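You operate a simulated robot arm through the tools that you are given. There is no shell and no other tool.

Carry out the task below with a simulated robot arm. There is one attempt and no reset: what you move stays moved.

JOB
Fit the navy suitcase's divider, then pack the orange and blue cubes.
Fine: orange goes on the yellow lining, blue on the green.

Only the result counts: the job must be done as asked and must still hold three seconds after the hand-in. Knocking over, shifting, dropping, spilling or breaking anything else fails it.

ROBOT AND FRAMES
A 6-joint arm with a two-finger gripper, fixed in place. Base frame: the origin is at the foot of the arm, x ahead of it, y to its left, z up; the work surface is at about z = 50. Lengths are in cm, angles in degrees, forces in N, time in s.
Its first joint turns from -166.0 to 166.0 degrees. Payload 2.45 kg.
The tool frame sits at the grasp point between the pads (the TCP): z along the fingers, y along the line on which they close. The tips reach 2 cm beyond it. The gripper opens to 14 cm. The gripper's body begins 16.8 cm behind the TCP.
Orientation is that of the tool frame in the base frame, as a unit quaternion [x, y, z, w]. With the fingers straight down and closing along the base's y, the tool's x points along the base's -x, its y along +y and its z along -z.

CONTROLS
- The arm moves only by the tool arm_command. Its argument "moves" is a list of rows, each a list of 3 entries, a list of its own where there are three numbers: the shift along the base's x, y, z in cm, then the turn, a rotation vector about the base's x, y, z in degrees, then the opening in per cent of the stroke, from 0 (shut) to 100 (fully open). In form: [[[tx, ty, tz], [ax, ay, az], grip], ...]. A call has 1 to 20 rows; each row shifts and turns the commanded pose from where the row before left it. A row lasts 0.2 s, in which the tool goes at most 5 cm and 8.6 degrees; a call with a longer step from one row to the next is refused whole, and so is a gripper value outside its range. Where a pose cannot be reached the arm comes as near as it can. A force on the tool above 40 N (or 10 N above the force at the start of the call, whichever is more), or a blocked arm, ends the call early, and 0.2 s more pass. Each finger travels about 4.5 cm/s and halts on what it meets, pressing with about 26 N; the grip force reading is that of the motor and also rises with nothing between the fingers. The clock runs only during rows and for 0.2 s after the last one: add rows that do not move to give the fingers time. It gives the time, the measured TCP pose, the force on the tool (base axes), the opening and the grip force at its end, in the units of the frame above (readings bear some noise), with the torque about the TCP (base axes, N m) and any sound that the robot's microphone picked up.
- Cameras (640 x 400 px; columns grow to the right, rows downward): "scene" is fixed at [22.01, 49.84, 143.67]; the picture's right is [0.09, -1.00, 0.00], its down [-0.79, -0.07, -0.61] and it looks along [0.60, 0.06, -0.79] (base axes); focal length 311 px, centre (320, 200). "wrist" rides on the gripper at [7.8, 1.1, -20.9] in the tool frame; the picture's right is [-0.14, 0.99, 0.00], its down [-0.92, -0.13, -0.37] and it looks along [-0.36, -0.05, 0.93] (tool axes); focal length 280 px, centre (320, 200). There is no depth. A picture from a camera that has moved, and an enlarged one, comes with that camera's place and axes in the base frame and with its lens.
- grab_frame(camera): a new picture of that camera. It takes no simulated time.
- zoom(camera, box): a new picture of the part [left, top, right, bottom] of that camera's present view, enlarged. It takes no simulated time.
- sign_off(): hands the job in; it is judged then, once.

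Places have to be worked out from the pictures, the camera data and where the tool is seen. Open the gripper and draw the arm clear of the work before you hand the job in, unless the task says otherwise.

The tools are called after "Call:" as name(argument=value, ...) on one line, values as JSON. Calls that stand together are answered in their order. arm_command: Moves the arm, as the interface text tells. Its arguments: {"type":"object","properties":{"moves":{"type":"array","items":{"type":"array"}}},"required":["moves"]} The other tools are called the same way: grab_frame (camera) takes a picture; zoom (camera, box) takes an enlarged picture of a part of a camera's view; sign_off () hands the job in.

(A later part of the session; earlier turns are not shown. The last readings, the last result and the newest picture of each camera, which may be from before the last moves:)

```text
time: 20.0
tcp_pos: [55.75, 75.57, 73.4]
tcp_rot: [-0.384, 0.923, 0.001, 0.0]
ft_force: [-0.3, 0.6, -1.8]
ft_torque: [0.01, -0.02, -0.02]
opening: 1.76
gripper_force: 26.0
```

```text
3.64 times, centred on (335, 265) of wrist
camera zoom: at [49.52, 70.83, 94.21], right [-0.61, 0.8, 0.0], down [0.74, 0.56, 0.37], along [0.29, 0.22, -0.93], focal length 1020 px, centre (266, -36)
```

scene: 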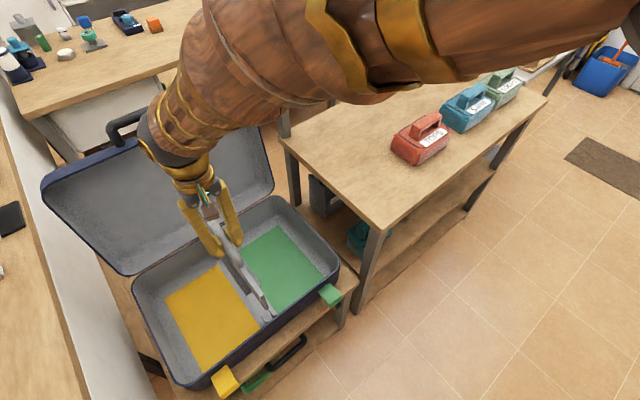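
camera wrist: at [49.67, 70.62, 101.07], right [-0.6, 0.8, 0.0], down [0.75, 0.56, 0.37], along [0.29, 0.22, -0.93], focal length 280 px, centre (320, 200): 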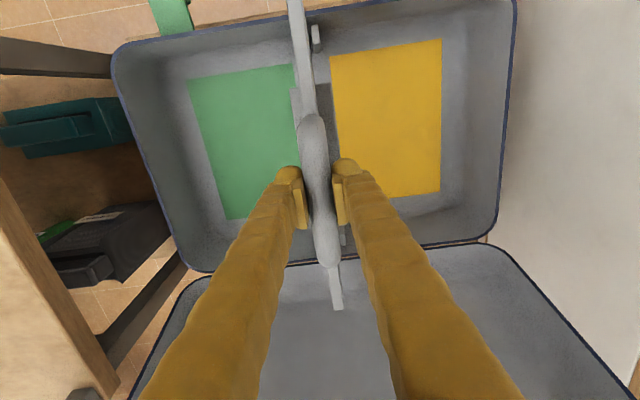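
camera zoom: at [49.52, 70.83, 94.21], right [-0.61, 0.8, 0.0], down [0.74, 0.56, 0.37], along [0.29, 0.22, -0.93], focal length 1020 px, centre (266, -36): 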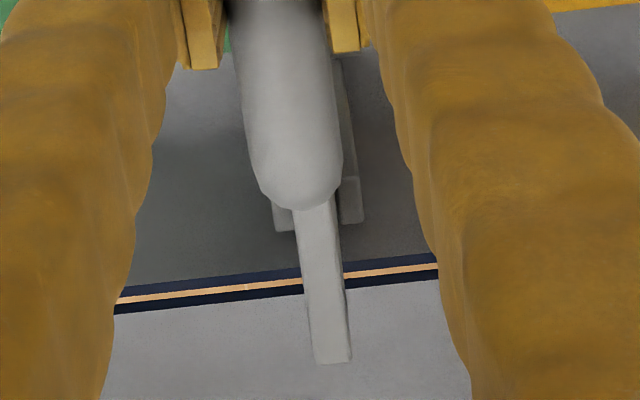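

The plate's bottom is now between both rib pairs with no contact force. I continue lowering slowly.

Call:
arm_command(moves=[[[0, 0, -0.5], [0, 0, 0], 0], [[0, 0, -0.5], [0, 0, 0], 0], [[0, 0, -0.5], [0, 0, 0], 0], [[0, 0, -0.5], [0, 0, 0], 0], [[0, 0, -0.5], [0, 0, 0], 0], [[0, 0, -0.5], [0, 0, 0], 0], [[0, 0, -0.5], [0, 0, 0], 0], [[0, 0, -0.5], [0, 0, 0], 0], [[0, 0, 0], [0, 0, 0], 0]])

Call:
zoom(camera="scene", box=[180, 200, 310, 340])

Call:
grab_frame(camera="wrist")

```text
time: 22.0
tcp_pos: [55.97, 75.64, 69.32]
tcp_rot: [-0.384, 0.923, 0.001, 0.0]
ft_force: [0.6, 0.4, -1.3]
ft_torque: [-0.03, -0.02, -0.04]
opening: 1.74
gripper_force: 26.1
```

```text
2.86 times, centred on (245, 270) of scene
camera zoom: at [22.01, 49.84, 143.67], right [0.09, -1.0, 0.0], down [-0.79, -0.07, -0.61], along [0.6, 0.06, -0.79], focal length 890 px, centre (534, 0)
```

zoom: 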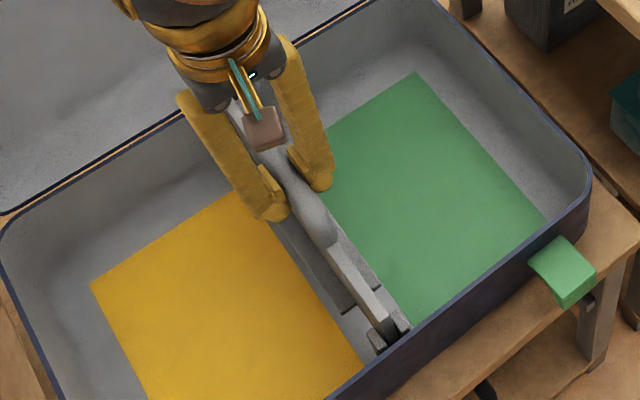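

```text
taken
camera wrist: at [49.59, 70.82, 90.14], right [-0.61, 0.8, 0.0], down [0.74, 0.56, 0.37], along [0.29, 0.22, -0.93], focal length 280 px, centre (320, 200)
```

wrist: 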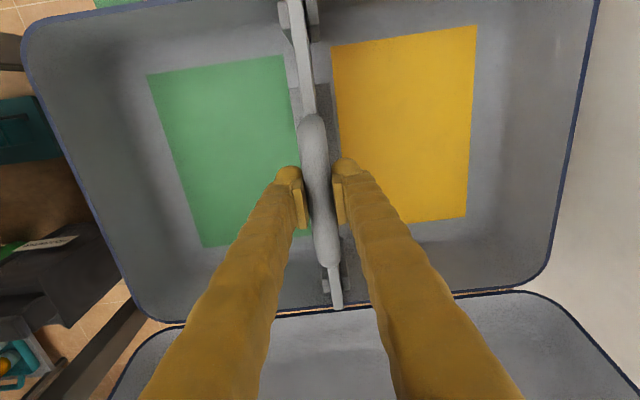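

Still free of contact. I keep lowering in small steps until the foot meets the floor.

Call:
arm_command(moves=[[[0, 0, -0.3], [0, 0, 0], 0], [[0, 0, -0.3], [0, 0, 0], 0], [[0, 0, -0.3], [0, 0, 0], 0], [[0, 0, -0.3], [0, 0, 0], 0], [[0, 0, -0.3], [0, 0, 0], 0], [[0, 0, 0], [0, 0, 0], 0]])

```text
time: 23.4
tcp_pos: [55.77, 75.68, 67.85]
tcp_rot: [-0.384, 0.923, 0.0, 0.0]
ft_force: [-1.0, -0.4, -2.2]
ft_torque: [0.0, 0.03, -0.01]
opening: 1.75
gripper_force: 26.1
```

No contact yet at z=67.85. I lower further in 0.2 cm steps.

Call:
arm_command(moves=[[[0, 0, -0.2], [0, 0, 0], 0], [[0, 0, -0.2], [0, 0, 0], 0], [[0, 0, -0.2], [0, 0, 0], 0], [[0, 0, -0.2], [0, 0, 0], 0], [[0, 0, -0.2], [0, 0, 0], 0], [[0, 0, 0], [0, 0, 0], 0]])

```text
time: 24.8
tcp_pos: [55.84, 75.66, 66.78]
tcp_rot: [-0.384, 0.923, 0.001, -0.001]
ft_force: [-0.3, 0.5, -2.1]
ft_torque: [-0.02, 0.01, 0.0]
opening: 1.75
gripper_force: 25.7
```

Still no contact at z=66.8. I check the picture for the remaining gap before going on.

Call:
zoom(camera="scene", box=[215, 250, 305, 335])

Call:
zoom(camera="wrist", box=[240, 0, 400, 120])

```text
4.71 times, centred on (260, 292) of scene
camera zoom: at [22.01, 49.84, 143.67], right [0.09, -1.0, 0.0], down [-0.79, -0.07, -0.61], along [0.6, 0.06, -0.79], focal length 1466 px, centre (602, -235)
```

zoom: 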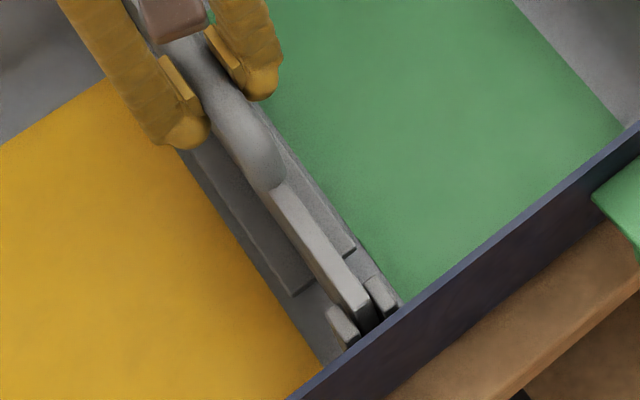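

```text
3.33 times, centred on (320, 60) of wrist
camera zoom: at [49.56, 70.81, 87.7], right [-0.61, 0.8, 0.0], down [0.74, 0.56, 0.37], along [0.29, 0.22, -0.93], focal length 935 px, centre (320, 667)
```

zoom: 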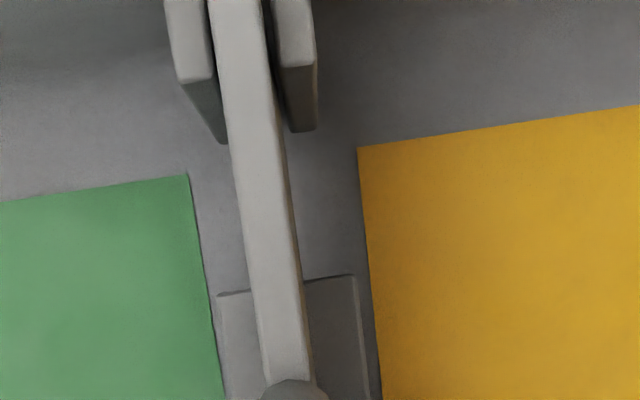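

The foot is close to the floor and fits in the grey band. I continue with 0.15 cm steps.

Call:
arm_command(moves=[[[0, 0, -0.15], [0, 0, 0], 0], [[0, 0, -0.15], [0, 0, 0], 0], [[0, 0, -0.15], [0, 0, 0], 0], [[0, 0, -0.15], [0, 0, 0], 0], [[0, 0, 0], [0, 0, 0], 0]])

```text
time: 26.0
tcp_pos: [55.75, 75.7, 66.23]
tcp_rot: [-0.385, 0.923, 0.002, 0.0]
ft_force: [0.2, -0.1, -1.5]
ft_torque: [-0.02, 0.02, -0.01]
opening: 1.77
gripper_force: 26.3
```

Still no contact force at z=66.2. I lower another 0.6 cm in the same small steps.

Call:
arm_command(moves=[[[0, 0, -0.15], [0, 0, 0], 0], [[0, 0, -0.15], [0, 0, 0], 0], [[0, 0, -0.15], [0, 0, 0], 0], [[0, 0, -0.15], [0, 0, 0], 0], [[0, 0, 0], [0, 0, 0], 0]])

Call:
zoom(camera="wrist", box=[240, 0, 400, 120])

```text
time: 27.2
tcp_pos: [55.76, 75.67, 65.65]
tcp_rot: [-0.384, 0.923, 0.001, 0.0]
ft_force: [0.0, -0.7, -0.9]
ft_torque: [0.0, -0.03, -0.06]
opening: 1.73
gripper_force: 25.6
```

```text
3.33 times, centred on (320, 60) of wrist
camera zoom: at [49.47, 70.85, 86.55], right [-0.61, 0.8, 0.0], down [0.74, 0.56, 0.37], along [0.29, 0.22, -0.93], focal length 935 px, centre (320, 667)
```

zoom: 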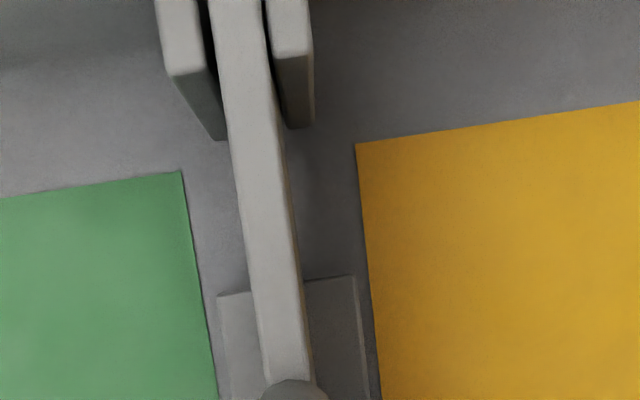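

The foot still hovers slightly above the floor. I lower further in 0.15 cm steps.

Call:
arm_command(moves=[[[0, 0, -0.15], [0, 0, 0], 0], [[0, 0, -0.15], [0, 0, 0], 0], [[0, 0, -0.15], [0, 0, 0], 0], [[0, 0, -0.15], [0, 0, 0], 0], [[0, 0, 0], [0, 0, 0], 0]])

```text
time: 28.4
tcp_pos: [55.8, 75.54, 65.04]
tcp_rot: [-0.384, 0.923, 0.001, 0.0]
ft_force: [-0.5, -0.7, -2.0]
ft_torque: [-0.03, 0.01, -0.04]
opening: 1.72
gripper_force: 25.7
```

No contact at z=65.0; I continue with another 0.6 cm.

Call:
arm_command(moves=[[[0, 0, -0.15], [0, 0, 0], 0], [[0, 0, -0.15], [0, 0, 0], 0], [[0, 0, -0.15], [0, 0, 0], 0], [[0, 0, -0.15], [0, 0, 0], 0], [[0, 0, 0], [0, 0, 0], 0]])

Call:
zoom(camera="wrist", box=[240, 0, 400, 120])

Call:
zoom(camera="scene", box=[215, 250, 305, 335])

```text
time: 29.6
tcp_pos: [55.79, 75.66, 64.41]
tcp_rot: [-0.384, 0.923, 0.0, 0.0]
ft_force: [0.3, -0.3, -1.4]
ft_torque: [-0.03, 0.04, 0.0]
opening: 1.74
gripper_force: 25.5
```

```text
3.33 times, centred on (320, 60) of wrist
camera zoom: at [49.57, 70.83, 85.34], right [-0.61, 0.8, 0.0], down [0.74, 0.56, 0.37], along [0.29, 0.22, -0.93], focal length 935 px, centre (320, 667)
```

zoom: 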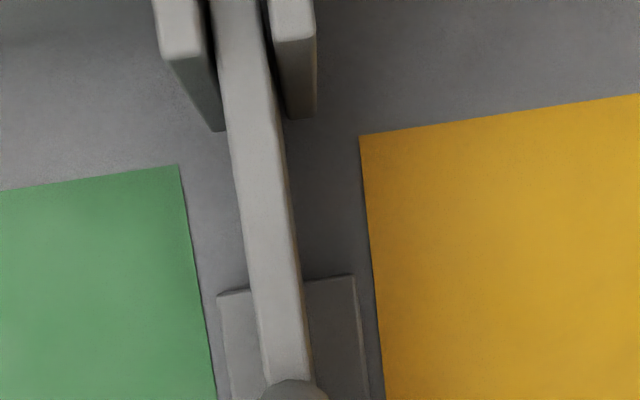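

```text
4.71 times, centred on (260, 292) of scene
camera zoom: at [22.01, 49.84, 143.67], right [0.09, -1.0, 0.0], down [-0.79, -0.07, -0.61], along [0.6, 0.06, -0.79], focal length 1466 px, centre (602, -235)
```

zoom: 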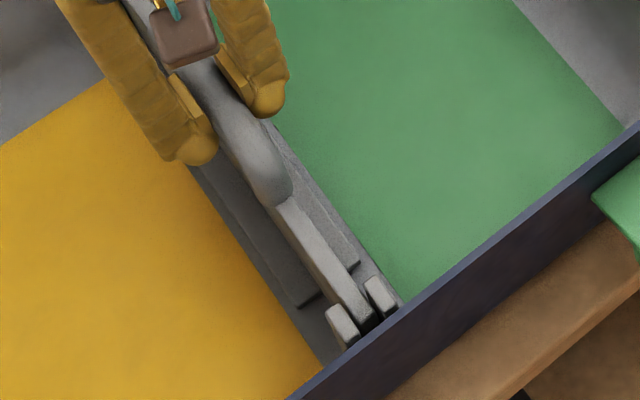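

The floor by rib geometry is at about z≈52, so contact should be imminent. I continue in 0.1 cm steps.

Call:
arm_command(moves=[[[0, 0, -0.1], [0, 0, 0], 0], [[0, 0, -0.1], [0, 0, 0], 0], [[0, 0, -0.1], [0, 0, 0], 0], [[0, 0, -0.1], [0, 0, 0], 0], [[0, 0, -0.1], [0, 0, 0], 0], [[0, 0, 0], [0, 0, 0], 0]])

```text
time: 31.0
tcp_pos: [55.88, 75.48, 64.08]
tcp_rot: [-0.384, 0.923, 0.002, 0.0]
ft_force: [0.7, 4.9, 23.9]
ft_torque: [0.03, -0.01, 0.0]
opening: 1.75
gripper_force: 26.5
```

The foot has met the floor: about 24 N upward at z=64.1. I ease off 0.1 cm and open the gripper moderately.

Call:
arm_command(moves=[[[0, 0, 0.15], [0, 0, 0], 0], [[0, 0, 0], [0, 0, 0], 0], [[0, 0, 0], [0, 0, 0], 20], [[0, 0, 0], [0, 0, 0], 35], [[0, 0, 0], [0, 0, 0], 45], [[0, 0, 0], [0, 0, 0], 45], [[0, 0, 0], [0, 0, 0], 45], [[0, 0, 0], [0, 0, 0], 45]])

Call:
grab_frame(camera="wrist")

Call:
zoom(camera="scene", box=[180, 220, 310, 340])

```text
time: 32.8
tcp_pos: [55.89, 75.65, 64.15]
tcp_rot: [-0.385, 0.923, 0.0, -0.001]
ft_force: [-0.9, 0.9, -0.6]
ft_torque: [0.0, 0.05, -0.02]
opening: 6.3
gripper_force: 0.1
```

```text
taken
camera wrist: at [49.57, 70.76, 85.01], right [-0.61, 0.8, 0.0], down [0.74, 0.56, 0.37], along [0.29, 0.22, -0.93], focal length 280 px, centre (320, 200)
```

wrist: 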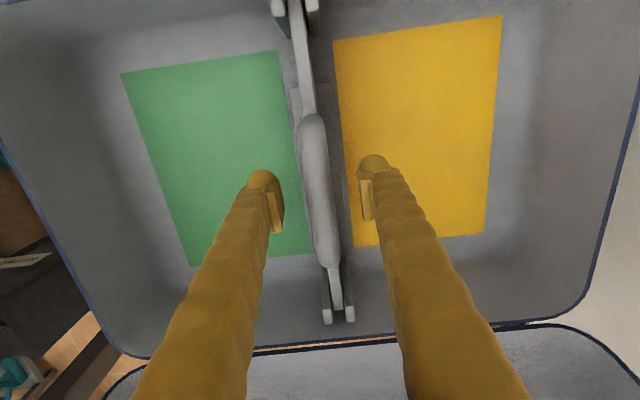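

```text
3.33 times, centred on (245, 280) of scene
camera zoom: at [22.01, 49.84, 143.67], right [0.09, -1.0, 0.0], down [-0.79, -0.07, -0.61], along [0.6, 0.06, -0.79], focal length 1038 px, centre (570, -67)
```

zoom: 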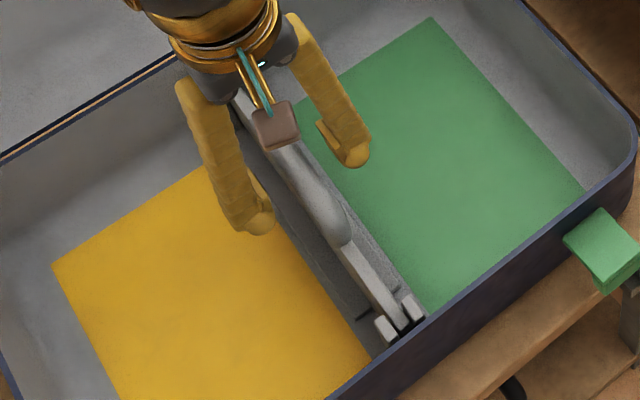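

The divider stands in its slots. I lift straight up clear of it.

Call:
arm_command(moves=[[[0, 0, 1], [0, 0, 0], 45], [[0, 0, 3], [0, 0, 0], 45], [[0, 0, 4], [0, 0, 0], 45], [[0, 0, 4], [0, 0, 0], 45], [[0, 0, 4], [0, 0, 0], 45], [[0, 0, 4], [0, 0, 0], 45], [[0, 0, 4], [0, 0, 0], 45], [[0, 0, 4], [0, 0, 0], 45], [[0, 0, 4], [0, 0, 0], 45], [[0, 0, 4], [0, 0, 0], 45], [[0, 0, 0], [0, 0, 0], 45]])

Call:
grab_frame(camera="wrist")

Call:
grab_frame(camera="scene")

```text
time: 35.2
tcp_pos: [55.85, 75.52, 100.09]
tcp_rot: [-0.384, 0.923, 0.002, -0.001]
ft_force: [0.2, -0.5, 0.3]
ft_torque: [0.03, -0.01, -0.01]
opening: 6.26
gripper_force: 0.0
```

```text
taken
camera wrist: at [49.61, 70.72, 120.97], right [-0.61, 0.8, 0.0], down [0.74, 0.56, 0.37], along [0.29, 0.22, -0.93], focal length 280 px, centre (320, 200)
```

wrist: 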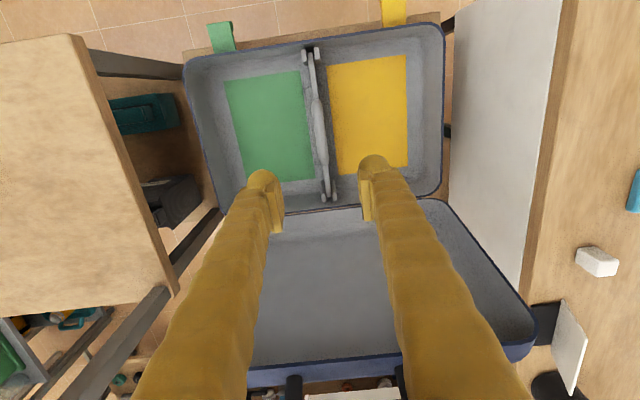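

```text
taken
```

scene: 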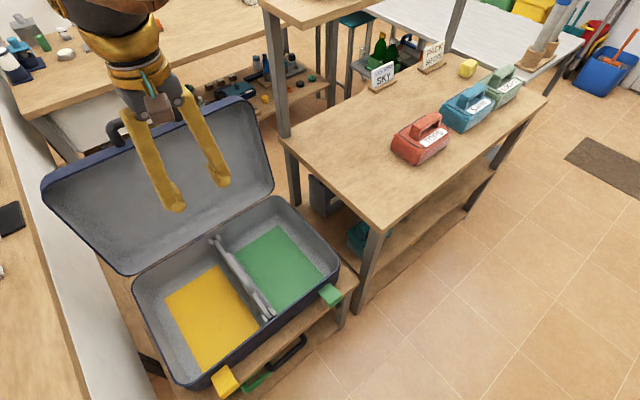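

The divider is seated and the arm is clear. Next I carry the empty gripper over to the TOPS (orange) cube, turning the tool -90° on the way so the fingers close across its handle.

Call:
arm_command(moves=[[[1.5, -2.5, 2], [0, 0, -7.5], 50], [[2.4, -3.8, 2], [0, 0, -7.5], 50], [[2.4, -3.8, 2], [0, 0, -7.5], 50], [[2.4, -3.8, 2], [0, 0, -7.5], 50], [[2.4, -3.8, 0], [0, 0, -7.5], 50], [[2.4, -3.8, 0], [0, 0, -7.5], 50], [[2.4, -3.8, 0], [0, 0, -7.5], 50], [[2.4, -3.8, 0], [0, 0, -7.5], 50], [[2.4, -3.8, 0], [0, 0, -7.5], 50], [[2.4, -3.8, 0], [0, 0, -7.5], 50], [[2.4, -3.8, 0], [0, 0, -7.5], 50], [[2.4, -3.8, 0], [0, 0, -7.5], 50], [[0, 0, 0], [0, 0, 0], 50]])

Call:
grab_frame(camera="wrist")

Call:
grab_frame(camera="scene")

```text
time: 38.0
tcp_pos: [83.7, 31.26, 107.97]
tcp_rot: [0.382, 0.924, 0.001, 0.001]
ft_force: [-0.4, 0.0, 0.2]
ft_torque: [0.01, 0.01, 0.03]
opening: 6.99
gripper_force: 0.1
```

```text
taken
camera wrist: at [78.97, 37.54, 128.94], right [0.8, 0.6, 0.0], down [0.56, -0.74, 0.37], along [0.22, -0.29, -0.93], focal length 280 px, centre (320, 200)
```

wrist: 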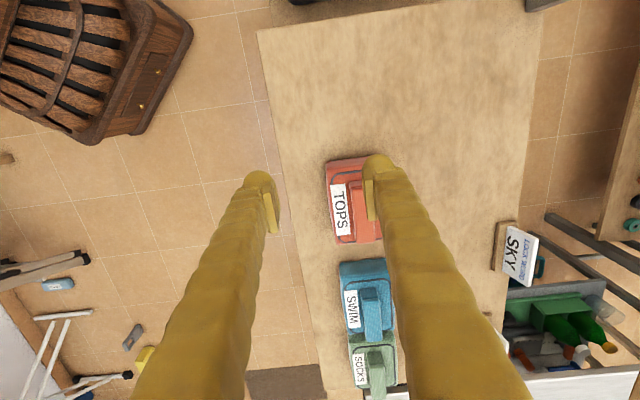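

```text
taken
```

scene: 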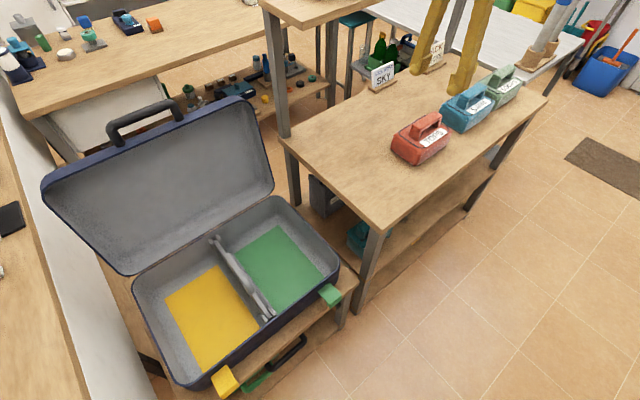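

TOPS lies a bit to the right of the tool axis. I zoom in to locate the cubes and handles.

Call:
zoom(camera="wrist", box=[280, 130, 460, 260])

Call:
zoom(camera="wrist", box=[300, 240, 460, 400])

Call:
zoom(camera="scene", box=[380, 60, 530, 180])

```text
3.08 times, centred on (370, 195) of wrist
camera zoom: at [78.97, 37.54, 128.94], right [0.8, 0.6, 0.0], down [0.56, -0.74, 0.37], along [0.22, -0.29, -0.93], focal length 863 px, centre (166, 215)
```

zoom: 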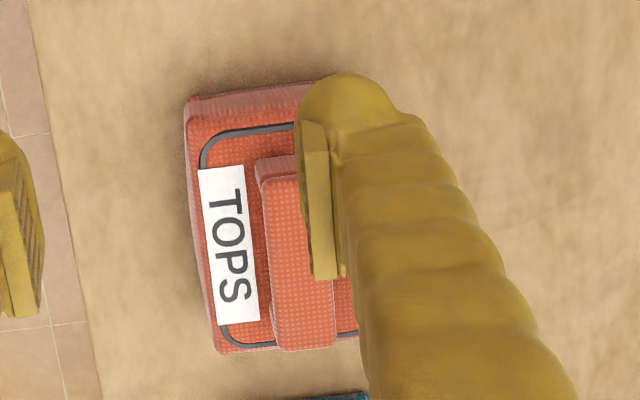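

```text
2.50 times, centred on (380, 320) of wrist
camera zoom: at [78.97, 37.54, 128.94], right [0.8, 0.6, 0.0], down [0.56, -0.74, 0.37], along [0.22, -0.29, -0.93], focal length 701 px, centre (170, -100)
```

zoom: 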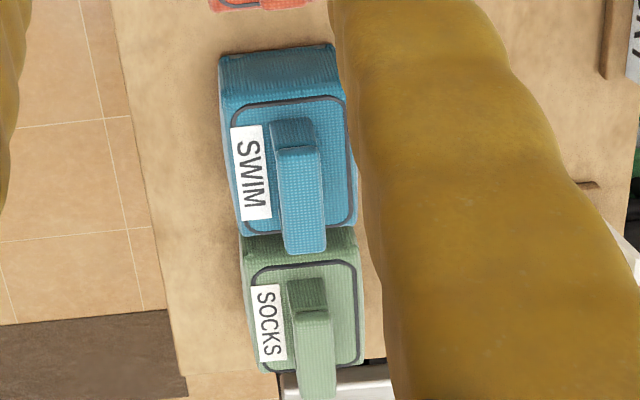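

```text
3.33 times, centred on (455, 120) of scene
camera zoom: at [22.01, 49.84, 143.67], right [0.09, -1.0, 0.0], down [-0.79, -0.07, -0.61], along [0.6, 0.06, -0.79], focal length 1038 px, centre (-130, 467)
```

zoom: 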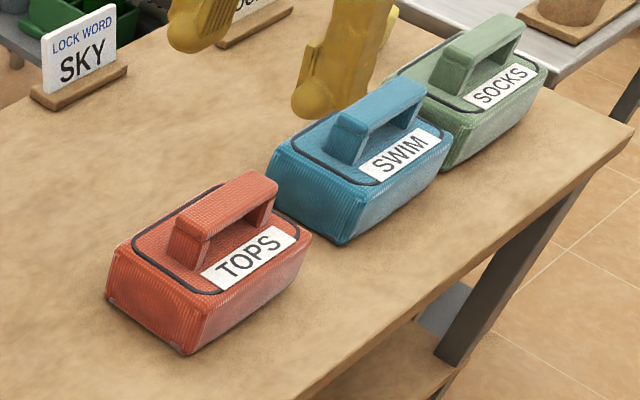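

TOPS's handle is near (96.2, 26.5) with its top at z≈87.5. SWIM's is near (111.3, 10.4), which is 112 cm from the base axis. I test that reach first, staying high.

Call:
arm_command(moves=[[[3.4, -2.6, -0.5], [0, 0, 0], 50], [[3.4, -2.6, -0.5], [0, 0, 0], 50], [[3.4, -2.6, -0.5], [0, 0, 0], 50], [[3.4, -2.6, -0.5], [0, 0, 0], 50], [[3.4, -2.6, -0.5], [0, 0, 0], 50], [[3.4, -2.6, -0.5], [0, 0, 0], 50], [[3.4, -2.6, -0.5], [0, 0, 0], 50], [[3.4, -2.6, -0.5], [0, 0, 0], 50], [[0, 0, 0], [0, 0, 0], 50]])

Call:
grab_frame(camera="wrist")

Call:
grab_frame(camera="scene")

```text
time: 40.0
tcp_pos: [110.99, 10.34, 104.16]
tcp_rot: [0.381, 0.925, 0.0, 0.0]
ft_force: [-0.1, 0.3, -0.2]
ft_torque: [0.01, 0.01, 0.01]
opening: 7.0
gripper_force: 0.1
```

```text
taken
camera wrist: at [106.22, 16.61, 125.03], right [0.8, 0.61, 0.0], down [0.56, -0.74, 0.37], along [0.22, -0.29, -0.93], focal length 280 px, centre (320, 200)
```

wrist: 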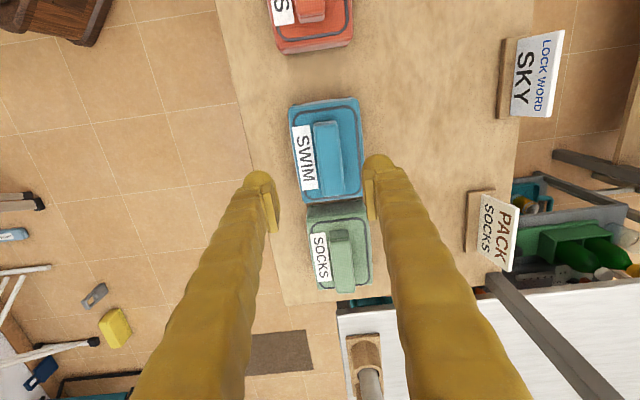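

```text
taken
```

scene: 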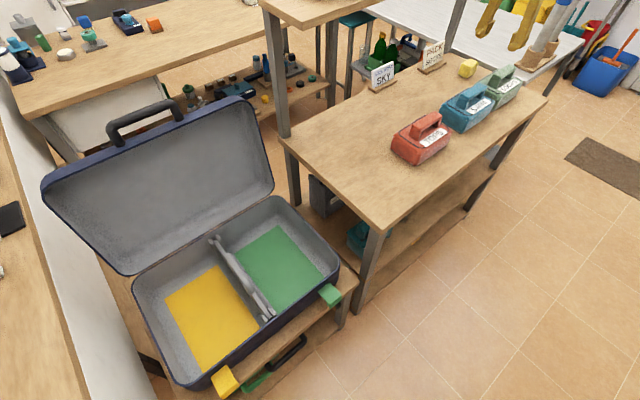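

The reach is good at this height. I zoom in on SWIM from right above it.

Call:
zoom(camera="wrist", box=[260, 80, 400, 220])

Call:
zoom(camera="wrist", box=[280, 170, 400, 300])

```text
2.86 times, centred on (330, 150) of wrist
camera zoom: at [106.22, 16.61, 125.03], right [0.8, 0.61, 0.0], down [0.56, -0.74, 0.37], along [0.22, -0.29, -0.93], focal length 801 px, centre (291, 343)
```

zoom: 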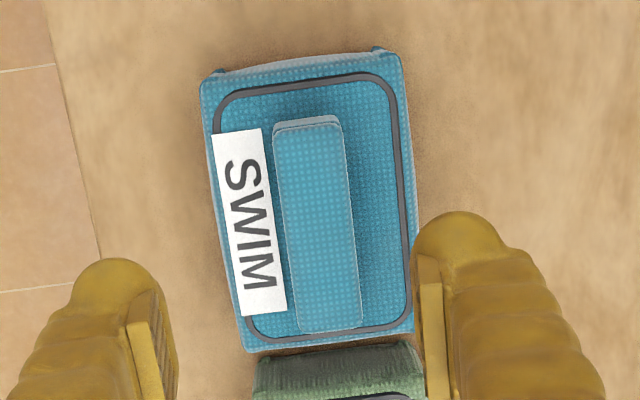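

```text
3.08 times, centred on (340, 235) of wrist
camera zoom: at [106.22, 16.61, 125.03], right [0.8, 0.61, 0.0], down [0.56, -0.74, 0.37], along [0.22, -0.29, -0.93], focal length 863 px, centre (258, 92)
```

zoom: 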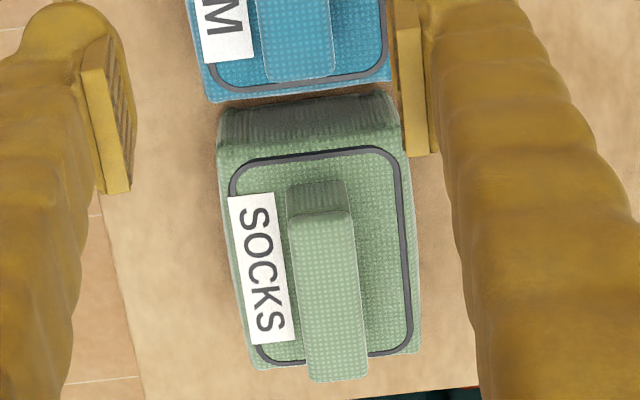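

SWIM's handle is about 1.4 cm ahead and 1.15 cm to the side in tool axes, so near (112.8, 10.2), and aligned within 0.5°. I shift over it and descend to z≈95, then measure again for height.

Call:
arm_command(moves=[[[1.8, -0.15, -1], [0, 0, 0], 50], [[0, 0, -3], [0, 0, 0], 50], [[0, 0, -3], [0, 0, 0], 50], [[0, 0, -2], [0, 0, 0], 50], [[0, 0, 0], [0, 0, 0], 50], [[0, 0, 0], [0, 0, 0], 50]])

Call:
grab_frame(camera="wrist")

Call:
zoom(camera="scene", box=[420, 40, 550, 140])

```text
time: 41.4
tcp_pos: [112.7, 10.35, 95.16]
tcp_rot: [0.381, 0.925, 0.001, -0.001]
ft_force: [0.5, -0.3, -0.2]
ft_torque: [0.01, -0.02, 0.0]
opening: 7.0
gripper_force: 0.1
```

```text
taken
camera wrist: at [107.84, 16.56, 115.96], right [0.8, 0.61, 0.0], down [0.56, -0.74, 0.37], along [0.22, -0.29, -0.93], focal length 280 px, centre (320, 200)
```

wrist: 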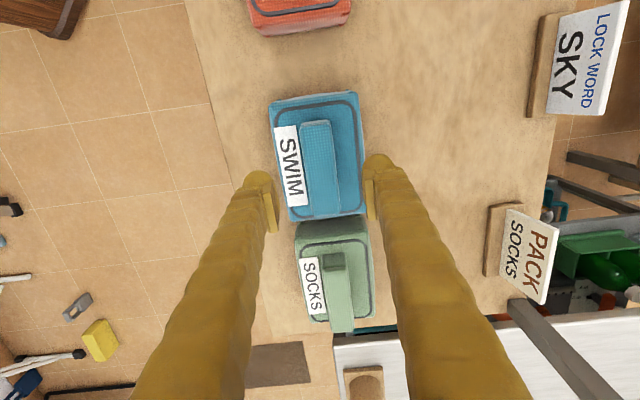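

```text
4.00 times, centred on (485, 90) of scene
camera zoom: at [22.01, 49.84, 143.67], right [0.09, -1.0, 0.0], down [-0.79, -0.07, -0.61], along [0.6, 0.06, -0.79], focal length 1246 px, centre (-340, 640)
```

zoom: 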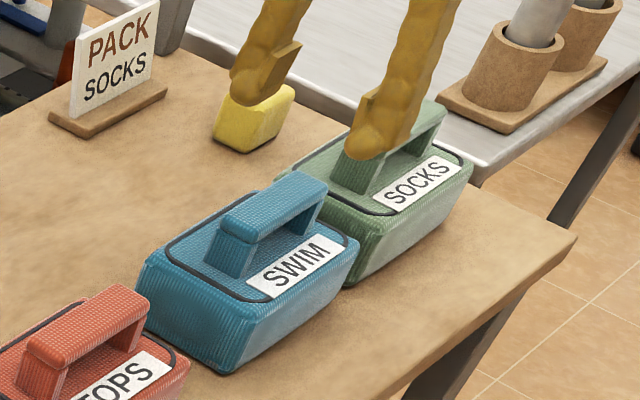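

Reach still holds. I zoom in on the SWIM handle between the fingers.

Call:
zoom(camera="wrist", box=[260, 85, 380, 225])

```text
2.86 times, centred on (320, 155) of wrist
camera zoom: at [107.84, 16.56, 115.96], right [0.8, 0.61, 0.0], down [0.56, -0.74, 0.37], along [0.22, -0.29, -0.93], focal length 801 px, centre (320, 329)
```

zoom: 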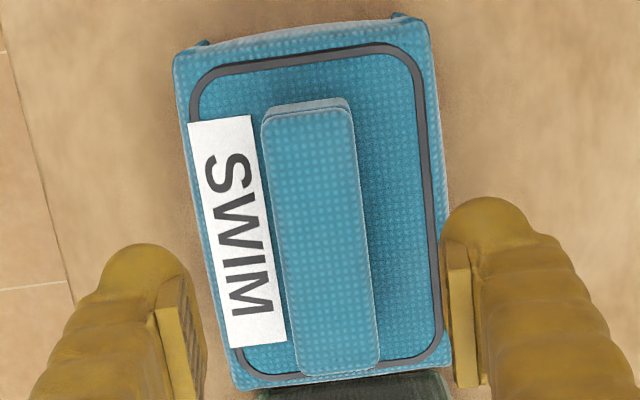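

The handle top is at about z≈86.5–87.5 with the body top about 3.5 cm lower. I centre on it (0.5, -0.4 cm) and descend to z≈86.7, keeping the tips above the body.

Call:
arm_command(moves=[[[0.52, -0.4, -1.5], [0, 0, 0.3], 50], [[0, 0, -2], [0, 0, 0], 50], [[0, 0, -2], [0, 0, 0], 50], [[0, 0, -1.5], [0, 0, 0], 50], [[0, 0, -1], [0, 0, 0], 50], [[0, 0, -0.45], [0, 0, 0], 50], [[0, 0, 0], [0, 0, 0], 50]])

Call:
grab_frame(camera="wrist")

Call:
zoom(camera="scene", box=[430, 60, 530, 140])

```text
time: 43.0
tcp_pos: [113.28, 9.95, 86.58]
tcp_rot: [0.379, 0.925, 0.001, 0.0]
ft_force: [0.5, 0.4, -0.2]
ft_torque: [-0.01, 0.0, 0.01]
opening: 7.0
gripper_force: 0.0
```

```text
taken
camera wrist: at [108.41, 16.23, 107.49], right [0.79, 0.61, 0.0], down [0.57, -0.74, 0.37], along [0.23, -0.29, -0.93], focal length 280 px, centre (320, 200)
```

wrist: 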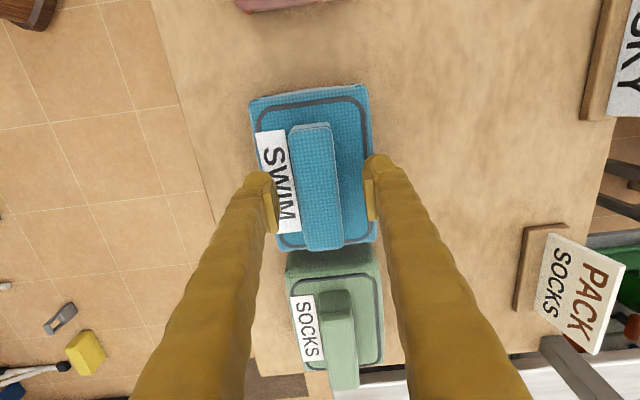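

```text
5.00 times, centred on (480, 100) of scene
camera zoom: at [22.01, 49.84, 143.67], right [0.09, -1.0, 0.0], down [-0.79, -0.07, -0.61], along [0.6, 0.06, -0.79], focal length 1557 px, centre (-480, 700)
```

zoom: 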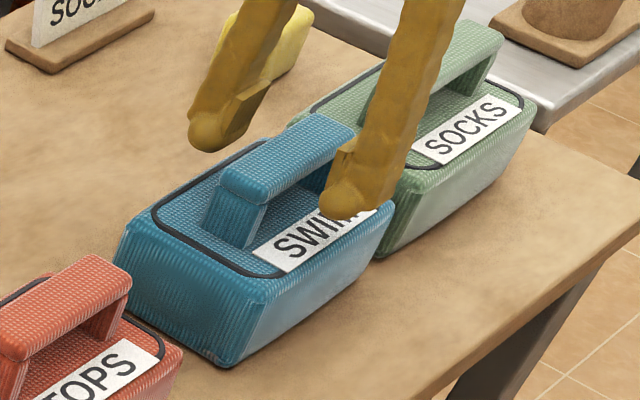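

The fingers straddle the SWIM handle without contact. I close the gripper on it.

Call:
arm_command(moves=[[[0, 0, 0], [0, 0, 0], 20], [[0, 0, 0], [0, 0, 0], 0], [[0, 0, 0], [0, 0, 0], 0], [[0, 0, 0], [0, 0, 0], 0], [[0, 0, 0], [0, 0, 0], 0], [[0, 0, 0], [0, 0, 0], 0]])

Call:
grab_frame(camera="wrist")

Call:
zoom(camera="scene", box=[430, 60, 530, 140])

```text
time: 44.4
tcp_pos: [113.1, 9.95, 86.6]
tcp_rot: [0.378, 0.926, 0.001, 0.001]
ft_force: [0.2, -1.4, 0.5]
ft_torque: [-0.02, -0.03, -0.04]
opening: 3.3
gripper_force: 26.4
```

```text
taken
camera wrist: at [108.41, 16.22, 107.5], right [0.79, 0.61, 0.0], down [0.57, -0.74, 0.37], along [0.23, -0.29, -0.93], focal length 280 px, centre (320, 200)
```

wrist: 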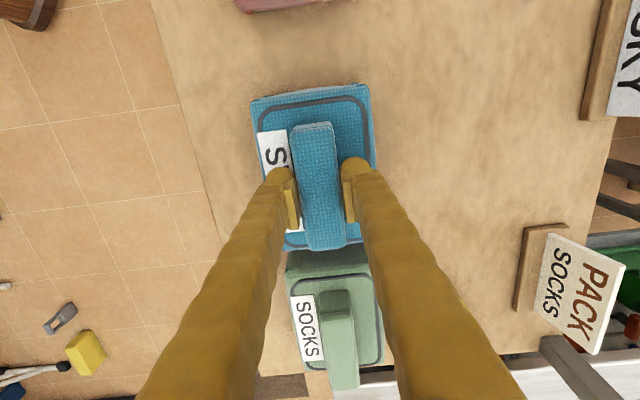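

```text
5.00 times, centred on (480, 100) of scene
camera zoom: at [22.01, 49.84, 143.67], right [0.09, -1.0, 0.0], down [-0.79, -0.07, -0.61], along [0.6, 0.06, -0.79], focal length 1557 px, centre (-480, 700)
```

zoom: 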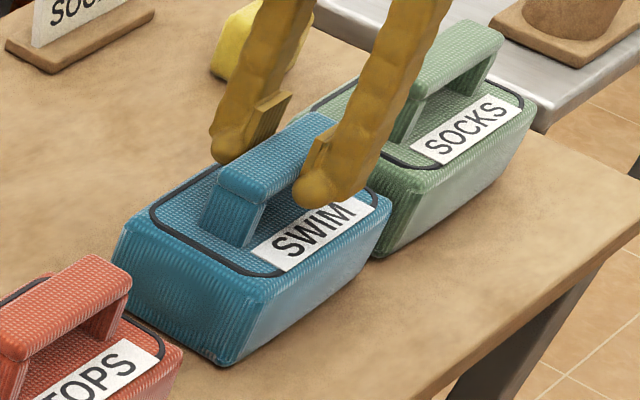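

The SWIM handle is held at 3.3 cm. I lift straight up, slowly at first.

Call:
arm_command(moves=[[[0, 0, 0.5], [0, 0, 0], 0], [[0, 0, 1], [0, 0, 0], 0], [[0, 0, 1.5], [0, 0, 0], 0], [[0, 0, 2], [0, 0, 0], 0], [[0, 0, 0], [0, 0, 0], 0]])

Call:
grab_frame(camera="wrist")

Call:
zoom(camera="scene", box=[420, 40, 550, 140])

```text
time: 45.6
tcp_pos: [113.15, 9.96, 91.58]
tcp_rot: [0.379, 0.925, 0.0, 0.0]
ft_force: [0.0, 0.0, -3.0]
ft_torque: [-0.01, -0.01, -0.01]
opening: 3.32
gripper_force: 26.4
```

```text
taken
camera wrist: at [108.33, 16.25, 112.54], right [0.79, 0.61, 0.0], down [0.57, -0.74, 0.37], along [0.23, -0.29, -0.93], focal length 280 px, centre (320, 200)
```

wrist: 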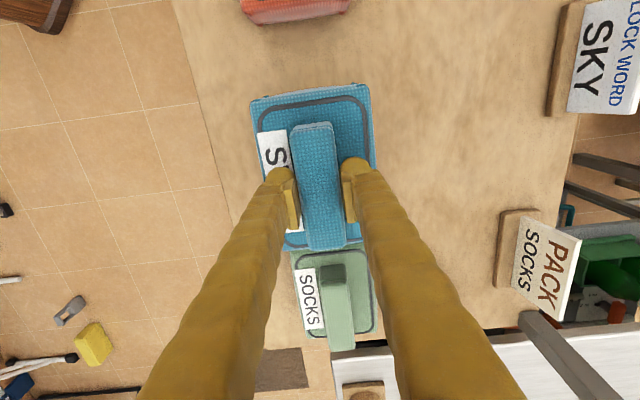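

```text
4.00 times, centred on (485, 90) of scene
camera zoom: at [22.01, 49.84, 143.67], right [0.09, -1.0, 0.0], down [-0.79, -0.07, -0.61], along [0.6, 0.06, -0.79], focal length 1246 px, centre (-340, 640)
```

zoom: 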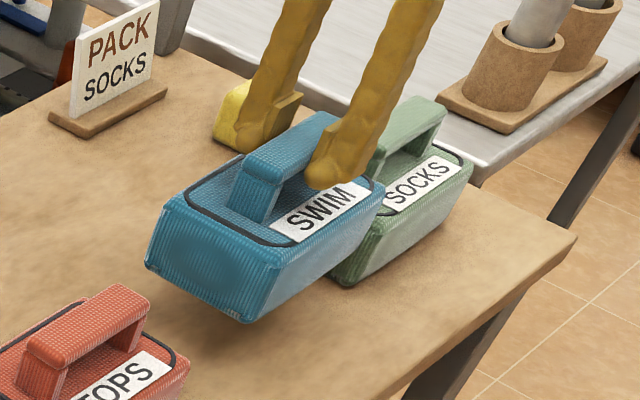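

SWIM hangs level at about 3 N and SOCKS is undisturbed. I lift to z≈106, then carry it toward the suitcase while turning +90°.

Call:
arm_command(moves=[[[0, 0, 3], [0, 0, 0], 0], [[0, 0, 4], [0, 0, 0], 0], [[0, 0, 4], [0, 0, 0], 0], [[-1.5, 1.7, 3.4], [0, 0, 2], 0], [[-2.9, 3.3, 0], [0, 0, 5.5], 0], [[-2.9, 3.3, 0], [0, 0, 5.5], 0], [[-2.9, 3.3, 0], [0, 0, 5.5], 0], [[-2.9, 3.3, 0], [0, 0, 5.5], 0], [[-2.9, 3.3, 0], [0, 0, 5.5], 0], [[-2.9, 3.3, 0], [0, 0, 5.5], 0], [[-2.9, 3.3, 0], [0, 0, 5.5], 0], [[-2.9, 3.3, 0], [0, 0, 5.5], 0], [[0, 0, 0], [0, 0, 0], 0]])

Call:
grab_frame(camera="scene")

```text
time: 48.4
tcp_pos: [88.52, 38.14, 106.09]
tcp_rot: [-0.012, 1.0, 0.001, 0.0]
ft_force: [0.1, 0.3, -2.2]
ft_torque: [0.02, 0.0, -0.03]
opening: 3.29
gripper_force: 26.0
```

```text
taken
```

scene: 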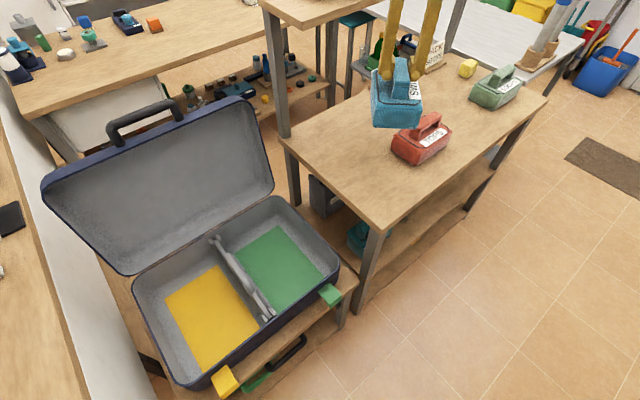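

SWIM is carried safely. I continue to the point above the green lining's centre (about (64.3, 66.8)) and finish the turn.

Call:
arm_command(moves=[[[-2.69, 3.19, 0], [0, 0, 4.85], 0], [[-2.69, 3.19, 0], [0, 0, 4.85], 0], [[-2.69, 3.19, 0], [0, 0, 4.85], 0], [[-2.69, 3.19, 0], [0, 0, 4.85], 0], [[-2.69, 3.19, 0], [0, 0, 4.85], 0], [[-2.69, 3.19, 0], [0, 0, 4.85], 0], [[-2.69, 3.19, 0], [0, 0, 4.85], 0], [[-2.69, 3.19, 0], [0, 0, 4.85], 0], [[-2.69, 3.19, 0], [0, 0, 4.85], 0], [[0, 0, -3], [0, 0, 0], 0], [[0, 0, -3], [0, 0, 0], 0], [[0, 0, 0], [0, 0, 0], 0]])

Call:
grab_frame(camera="scene")

Call:
grab_frame(camera="wrist")

```text
time: 51.0
tcp_pos: [64.27, 66.86, 99.96]
tcp_rot: [-0.384, 0.923, 0.002, 0.0]
ft_force: [0.9, -0.3, -1.9]
ft_torque: [0.02, 0.01, -0.01]
opening: 3.3
gripper_force: 26.2
```

```text
taken
```

scene: 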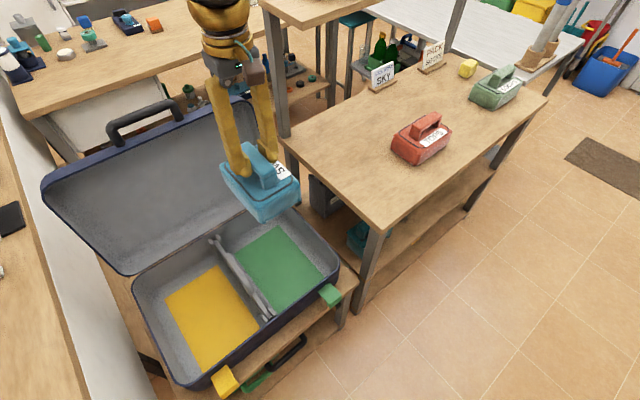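

```text
taken
camera wrist: at [58.05, 62.06, 120.85], right [-0.61, 0.8, 0.0], down [0.74, 0.56, 0.37], along [0.29, 0.22, -0.93], focal length 280 px, centre (320, 200)
```

wrist: 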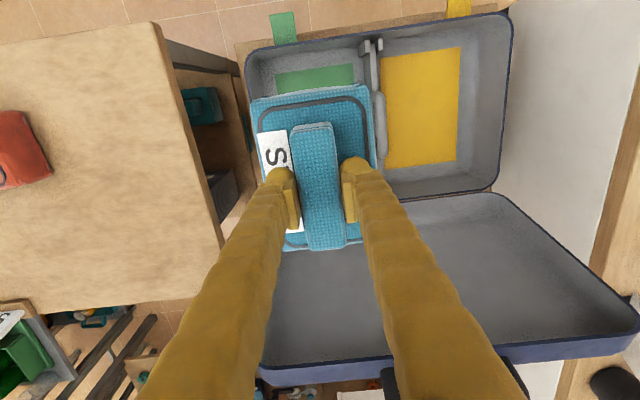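

SWIM is above the green lining and aligned with the suitcase. I lower it to z≈72, about rim level, and check clearances.

Call:
arm_command(moves=[[[0, 0, -4], [0, 0, 0], 0], [[0, 0, -4], [0, 0, 0], 0], [[0, 0, -4], [0, 0, 0], 0], [[0, 0, -4], [0, 0, 0], 0], [[0, 0, -4], [0, 0, 0], 0], [[0, 0, -4], [0, 0, 0], 0], [[0, 0, -3], [0, 0, 0], 0], [[0, 0, 0], [0, 0, 0], 0]])

Call:
grab_frame(camera="scene")

Call:
grab_frame(camera="wrist")

```text
time: 52.8
tcp_pos: [64.38, 66.68, 73.01]
tcp_rot: [-0.383, 0.924, 0.001, -0.001]
ft_force: [-0.5, 0.3, -2.9]
ft_torque: [0.02, 0.0, 0.01]
opening: 3.27
gripper_force: 26.0
```

```text
taken
```

scene: 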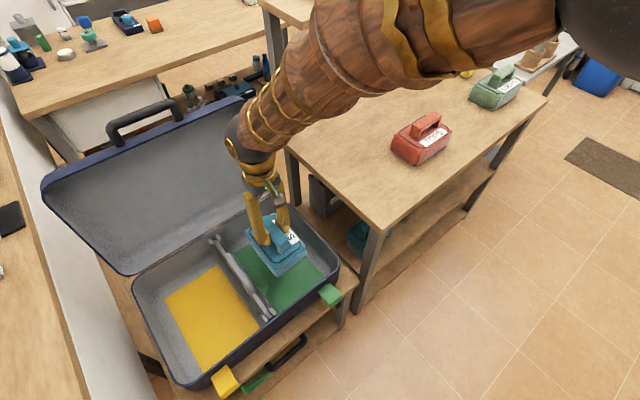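

```text
taken
camera wrist: at [58.14, 61.77, 93.97], right [-0.6, 0.8, 0.0], down [0.74, 0.56, 0.37], along [0.29, 0.22, -0.93], focal length 280 px, centre (320, 200)
```

wrist: 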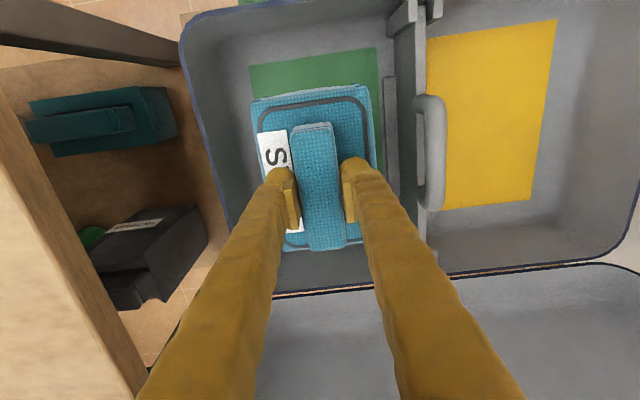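

SWIM has ample clearance around it. I lower further to just above the expected contact height.

Call:
arm_command(moves=[[[0, 0, -2], [0, 0, 0], 0], [[0, 0, -2], [0, 0, 0], 0], [[0, 0, -2], [0, 0, 0], 0], [[0, 0, -1.5], [0, 0, 0], 0], [[0, 0, -1], [0, 0, 0], 0], [[0, 0, -0.7], [0, 0, 0], 0], [[0, 0, 0], [0, 0, 0], 0]])

Call:
grab_frame(camera="wrist")

Call:
zoom(camera="scene", box=[190, 180, 350, 320])

```text
time: 54.4
tcp_pos: [64.21, 66.57, 63.67]
tcp_rot: [-0.384, 0.923, 0.001, 0.0]
ft_force: [-0.5, 0.6, -1.6]
ft_torque: [0.01, -0.02, 0.0]
opening: 3.29
gripper_force: 25.9
```

```text
taken
camera wrist: at [58.05, 61.9, 84.62], right [-0.6, 0.8, 0.0], down [0.74, 0.56, 0.37], along [0.29, 0.22, -0.93], focal length 280 px, centre (320, 200)
```

wrist: 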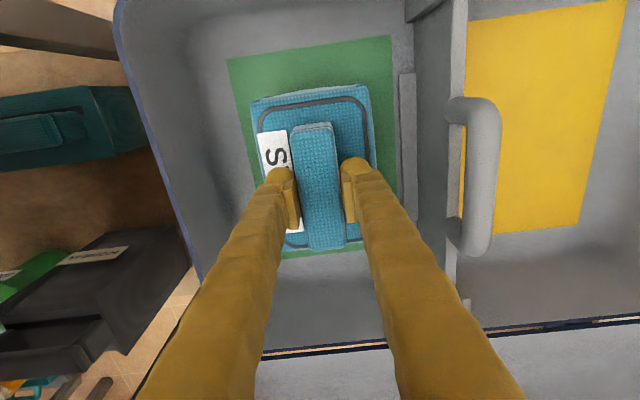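

```text
2.86 times, centred on (270, 250) of scene
camera zoom: at [22.01, 49.84, 143.67], right [0.09, -1.0, 0.0], down [-0.79, -0.07, -0.61], along [0.6, 0.06, -0.79], focal length 890 px, centre (463, 57)
```

zoom: 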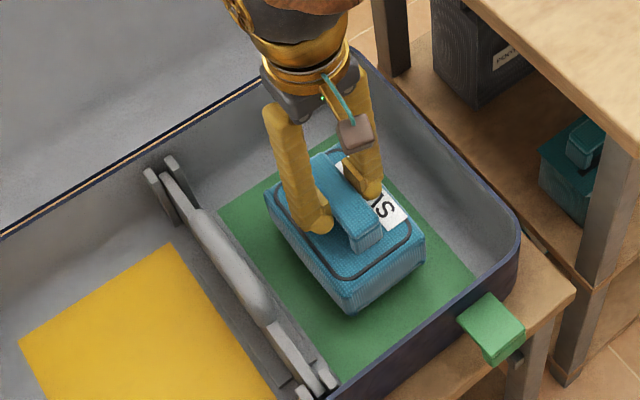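

SWIM is a little above the lining and centred on the green area. I lower in 0.2 cm steps until contact.

Call:
arm_command(moves=[[[0, 0, -0.25], [0, 0, 0], 0], [[0, 0, -0.25], [0, 0, 0], 0], [[0, 0, -0.25], [0, 0, 0], 0], [[0, 0, -0.25], [0, 0, 0], 0], [[0, 0, -0.2], [0, 0, 0], 0], [[0, 0, 0], [0, 0, 0], 0]])

```text
time: 55.8
tcp_pos: [64.33, 66.73, 62.7]
tcp_rot: [-0.383, 0.924, 0.0, 0.0]
ft_force: [0.3, 0.3, -1.1]
ft_torque: [-0.05, -0.02, -0.04]
opening: 3.3
gripper_force: 25.3
```

No contact yet at z=62.7. I continue in 0.15 cm steps.

Call:
arm_command(moves=[[[0, 0, -0.15], [0, 0, 0], 0], [[0, 0, -0.15], [0, 0, 0], 0], [[0, 0, -0.15], [0, 0, 0], 0], [[0, 0, -0.15], [0, 0, 0], 0], [[0, 0, -0.15], [0, 0, 0], 0], [[0, 0, 0], [0, 0, 0], 0]])

```text
time: 57.2
tcp_pos: [64.18, 66.85, 61.8]
tcp_rot: [-0.383, 0.924, 0.002, 0.0]
ft_force: [0.2, -0.2, -1.9]
ft_torque: [0.03, 0.0, 0.02]
opening: 3.31
gripper_force: 26.0
```

The divider showed the table-to-floor drop is about 25.5 cm, so contact should come near z≈61.1. I continue in 0.1 cm steps.

Call:
arm_command(moves=[[[0, 0, -0.15], [0, 0, 0], 0], [[0, 0, -0.15], [0, 0, 0], 0], [[0, 0, -0.1], [0, 0, 0], 0], [[0, 0, -0.1], [0, 0, 0], 0], [[0, 0, 0], [0, 0, 0], 0]])

```text
time: 58.4
tcp_pos: [64.19, 66.9, 61.46]
tcp_rot: [-0.383, 0.924, 0.0, 0.0]
ft_force: [0.5, 0.4, -2.1]
ft_torque: [0.0, 0.01, -0.02]
opening: 3.31
gripper_force: 25.9
```

Still hanging free at z=61.46. I take a few more 0.1 cm steps.

Call:
arm_command(moves=[[[0, 0, -0.1], [0, 0, 0], 0], [[0, 0, -0.1], [0, 0, 0], 0], [[0, 0, -0.1], [0, 0, 0], 0], [[0, 0, 0], [0, 0, 0], 0]])

```text
time: 59.4
tcp_pos: [64.27, 66.9, 61.22]
tcp_rot: [-0.383, 0.924, 0.0, -0.001]
ft_force: [-5.6, -3.6, 13.7]
ft_torque: [-0.04, 0.12, -0.02]
opening: 3.31
gripper_force: 25.8
```

SWIM has touched the lining (about 14 N upward). I open the gripper to release it.

Call:
arm_command(moves=[[[0, 0, 0.08], [0, 0, 0], 0], [[0, 0, 0], [0, 0, 0], 28], [[0, 0, 0], [0, 0, 0], 36], [[0, 0, 0], [0, 0, 0], 45], [[0, 0, 0], [0, 0, 0], 45], [[0, 0, 0], [0, 0, 0], 45]])

Call:
grab_frame(camera="wrist")

Call:
zoom(camera="scene", box=[190, 180, 350, 320])

```text
time: 60.8
tcp_pos: [64.38, 66.75, 61.21]
tcp_rot: [-0.383, 0.924, 0.001, 0.0]
ft_force: [-0.2, -0.5, 0.3]
ft_torque: [0.0, 0.02, 0.03]
opening: 6.28
gripper_force: 0.0
```

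```text
taken
camera wrist: at [57.99, 61.99, 82.04], right [-0.6, 0.8, 0.0], down [0.74, 0.56, 0.37], along [0.29, 0.22, -0.93], focal length 280 px, centre (320, 200)
```

wrist: 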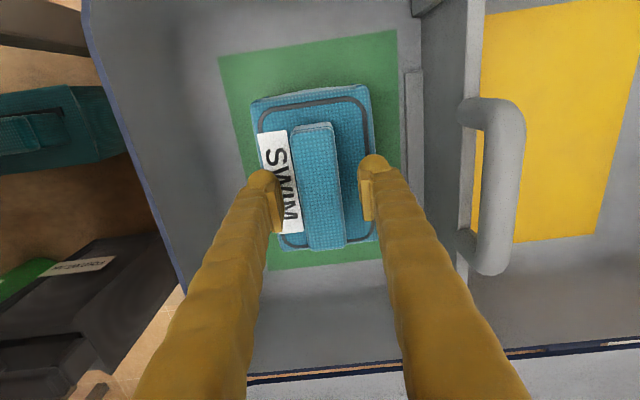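

```text
2.86 times, centred on (270, 250) of scene
camera zoom: at [22.01, 49.84, 143.67], right [0.09, -1.0, 0.0], down [-0.79, -0.07, -0.61], along [0.6, 0.06, -0.79], focal length 890 px, centre (463, 57)
```

zoom: 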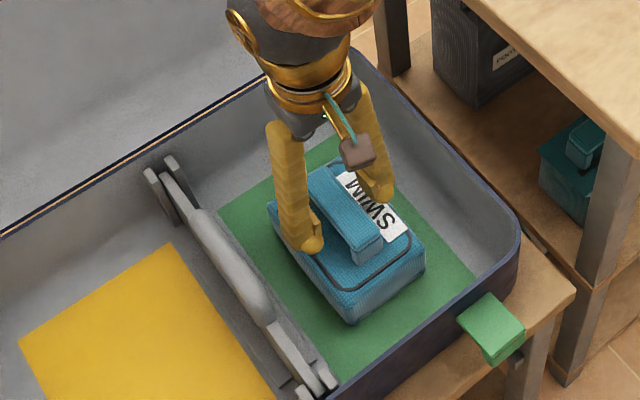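

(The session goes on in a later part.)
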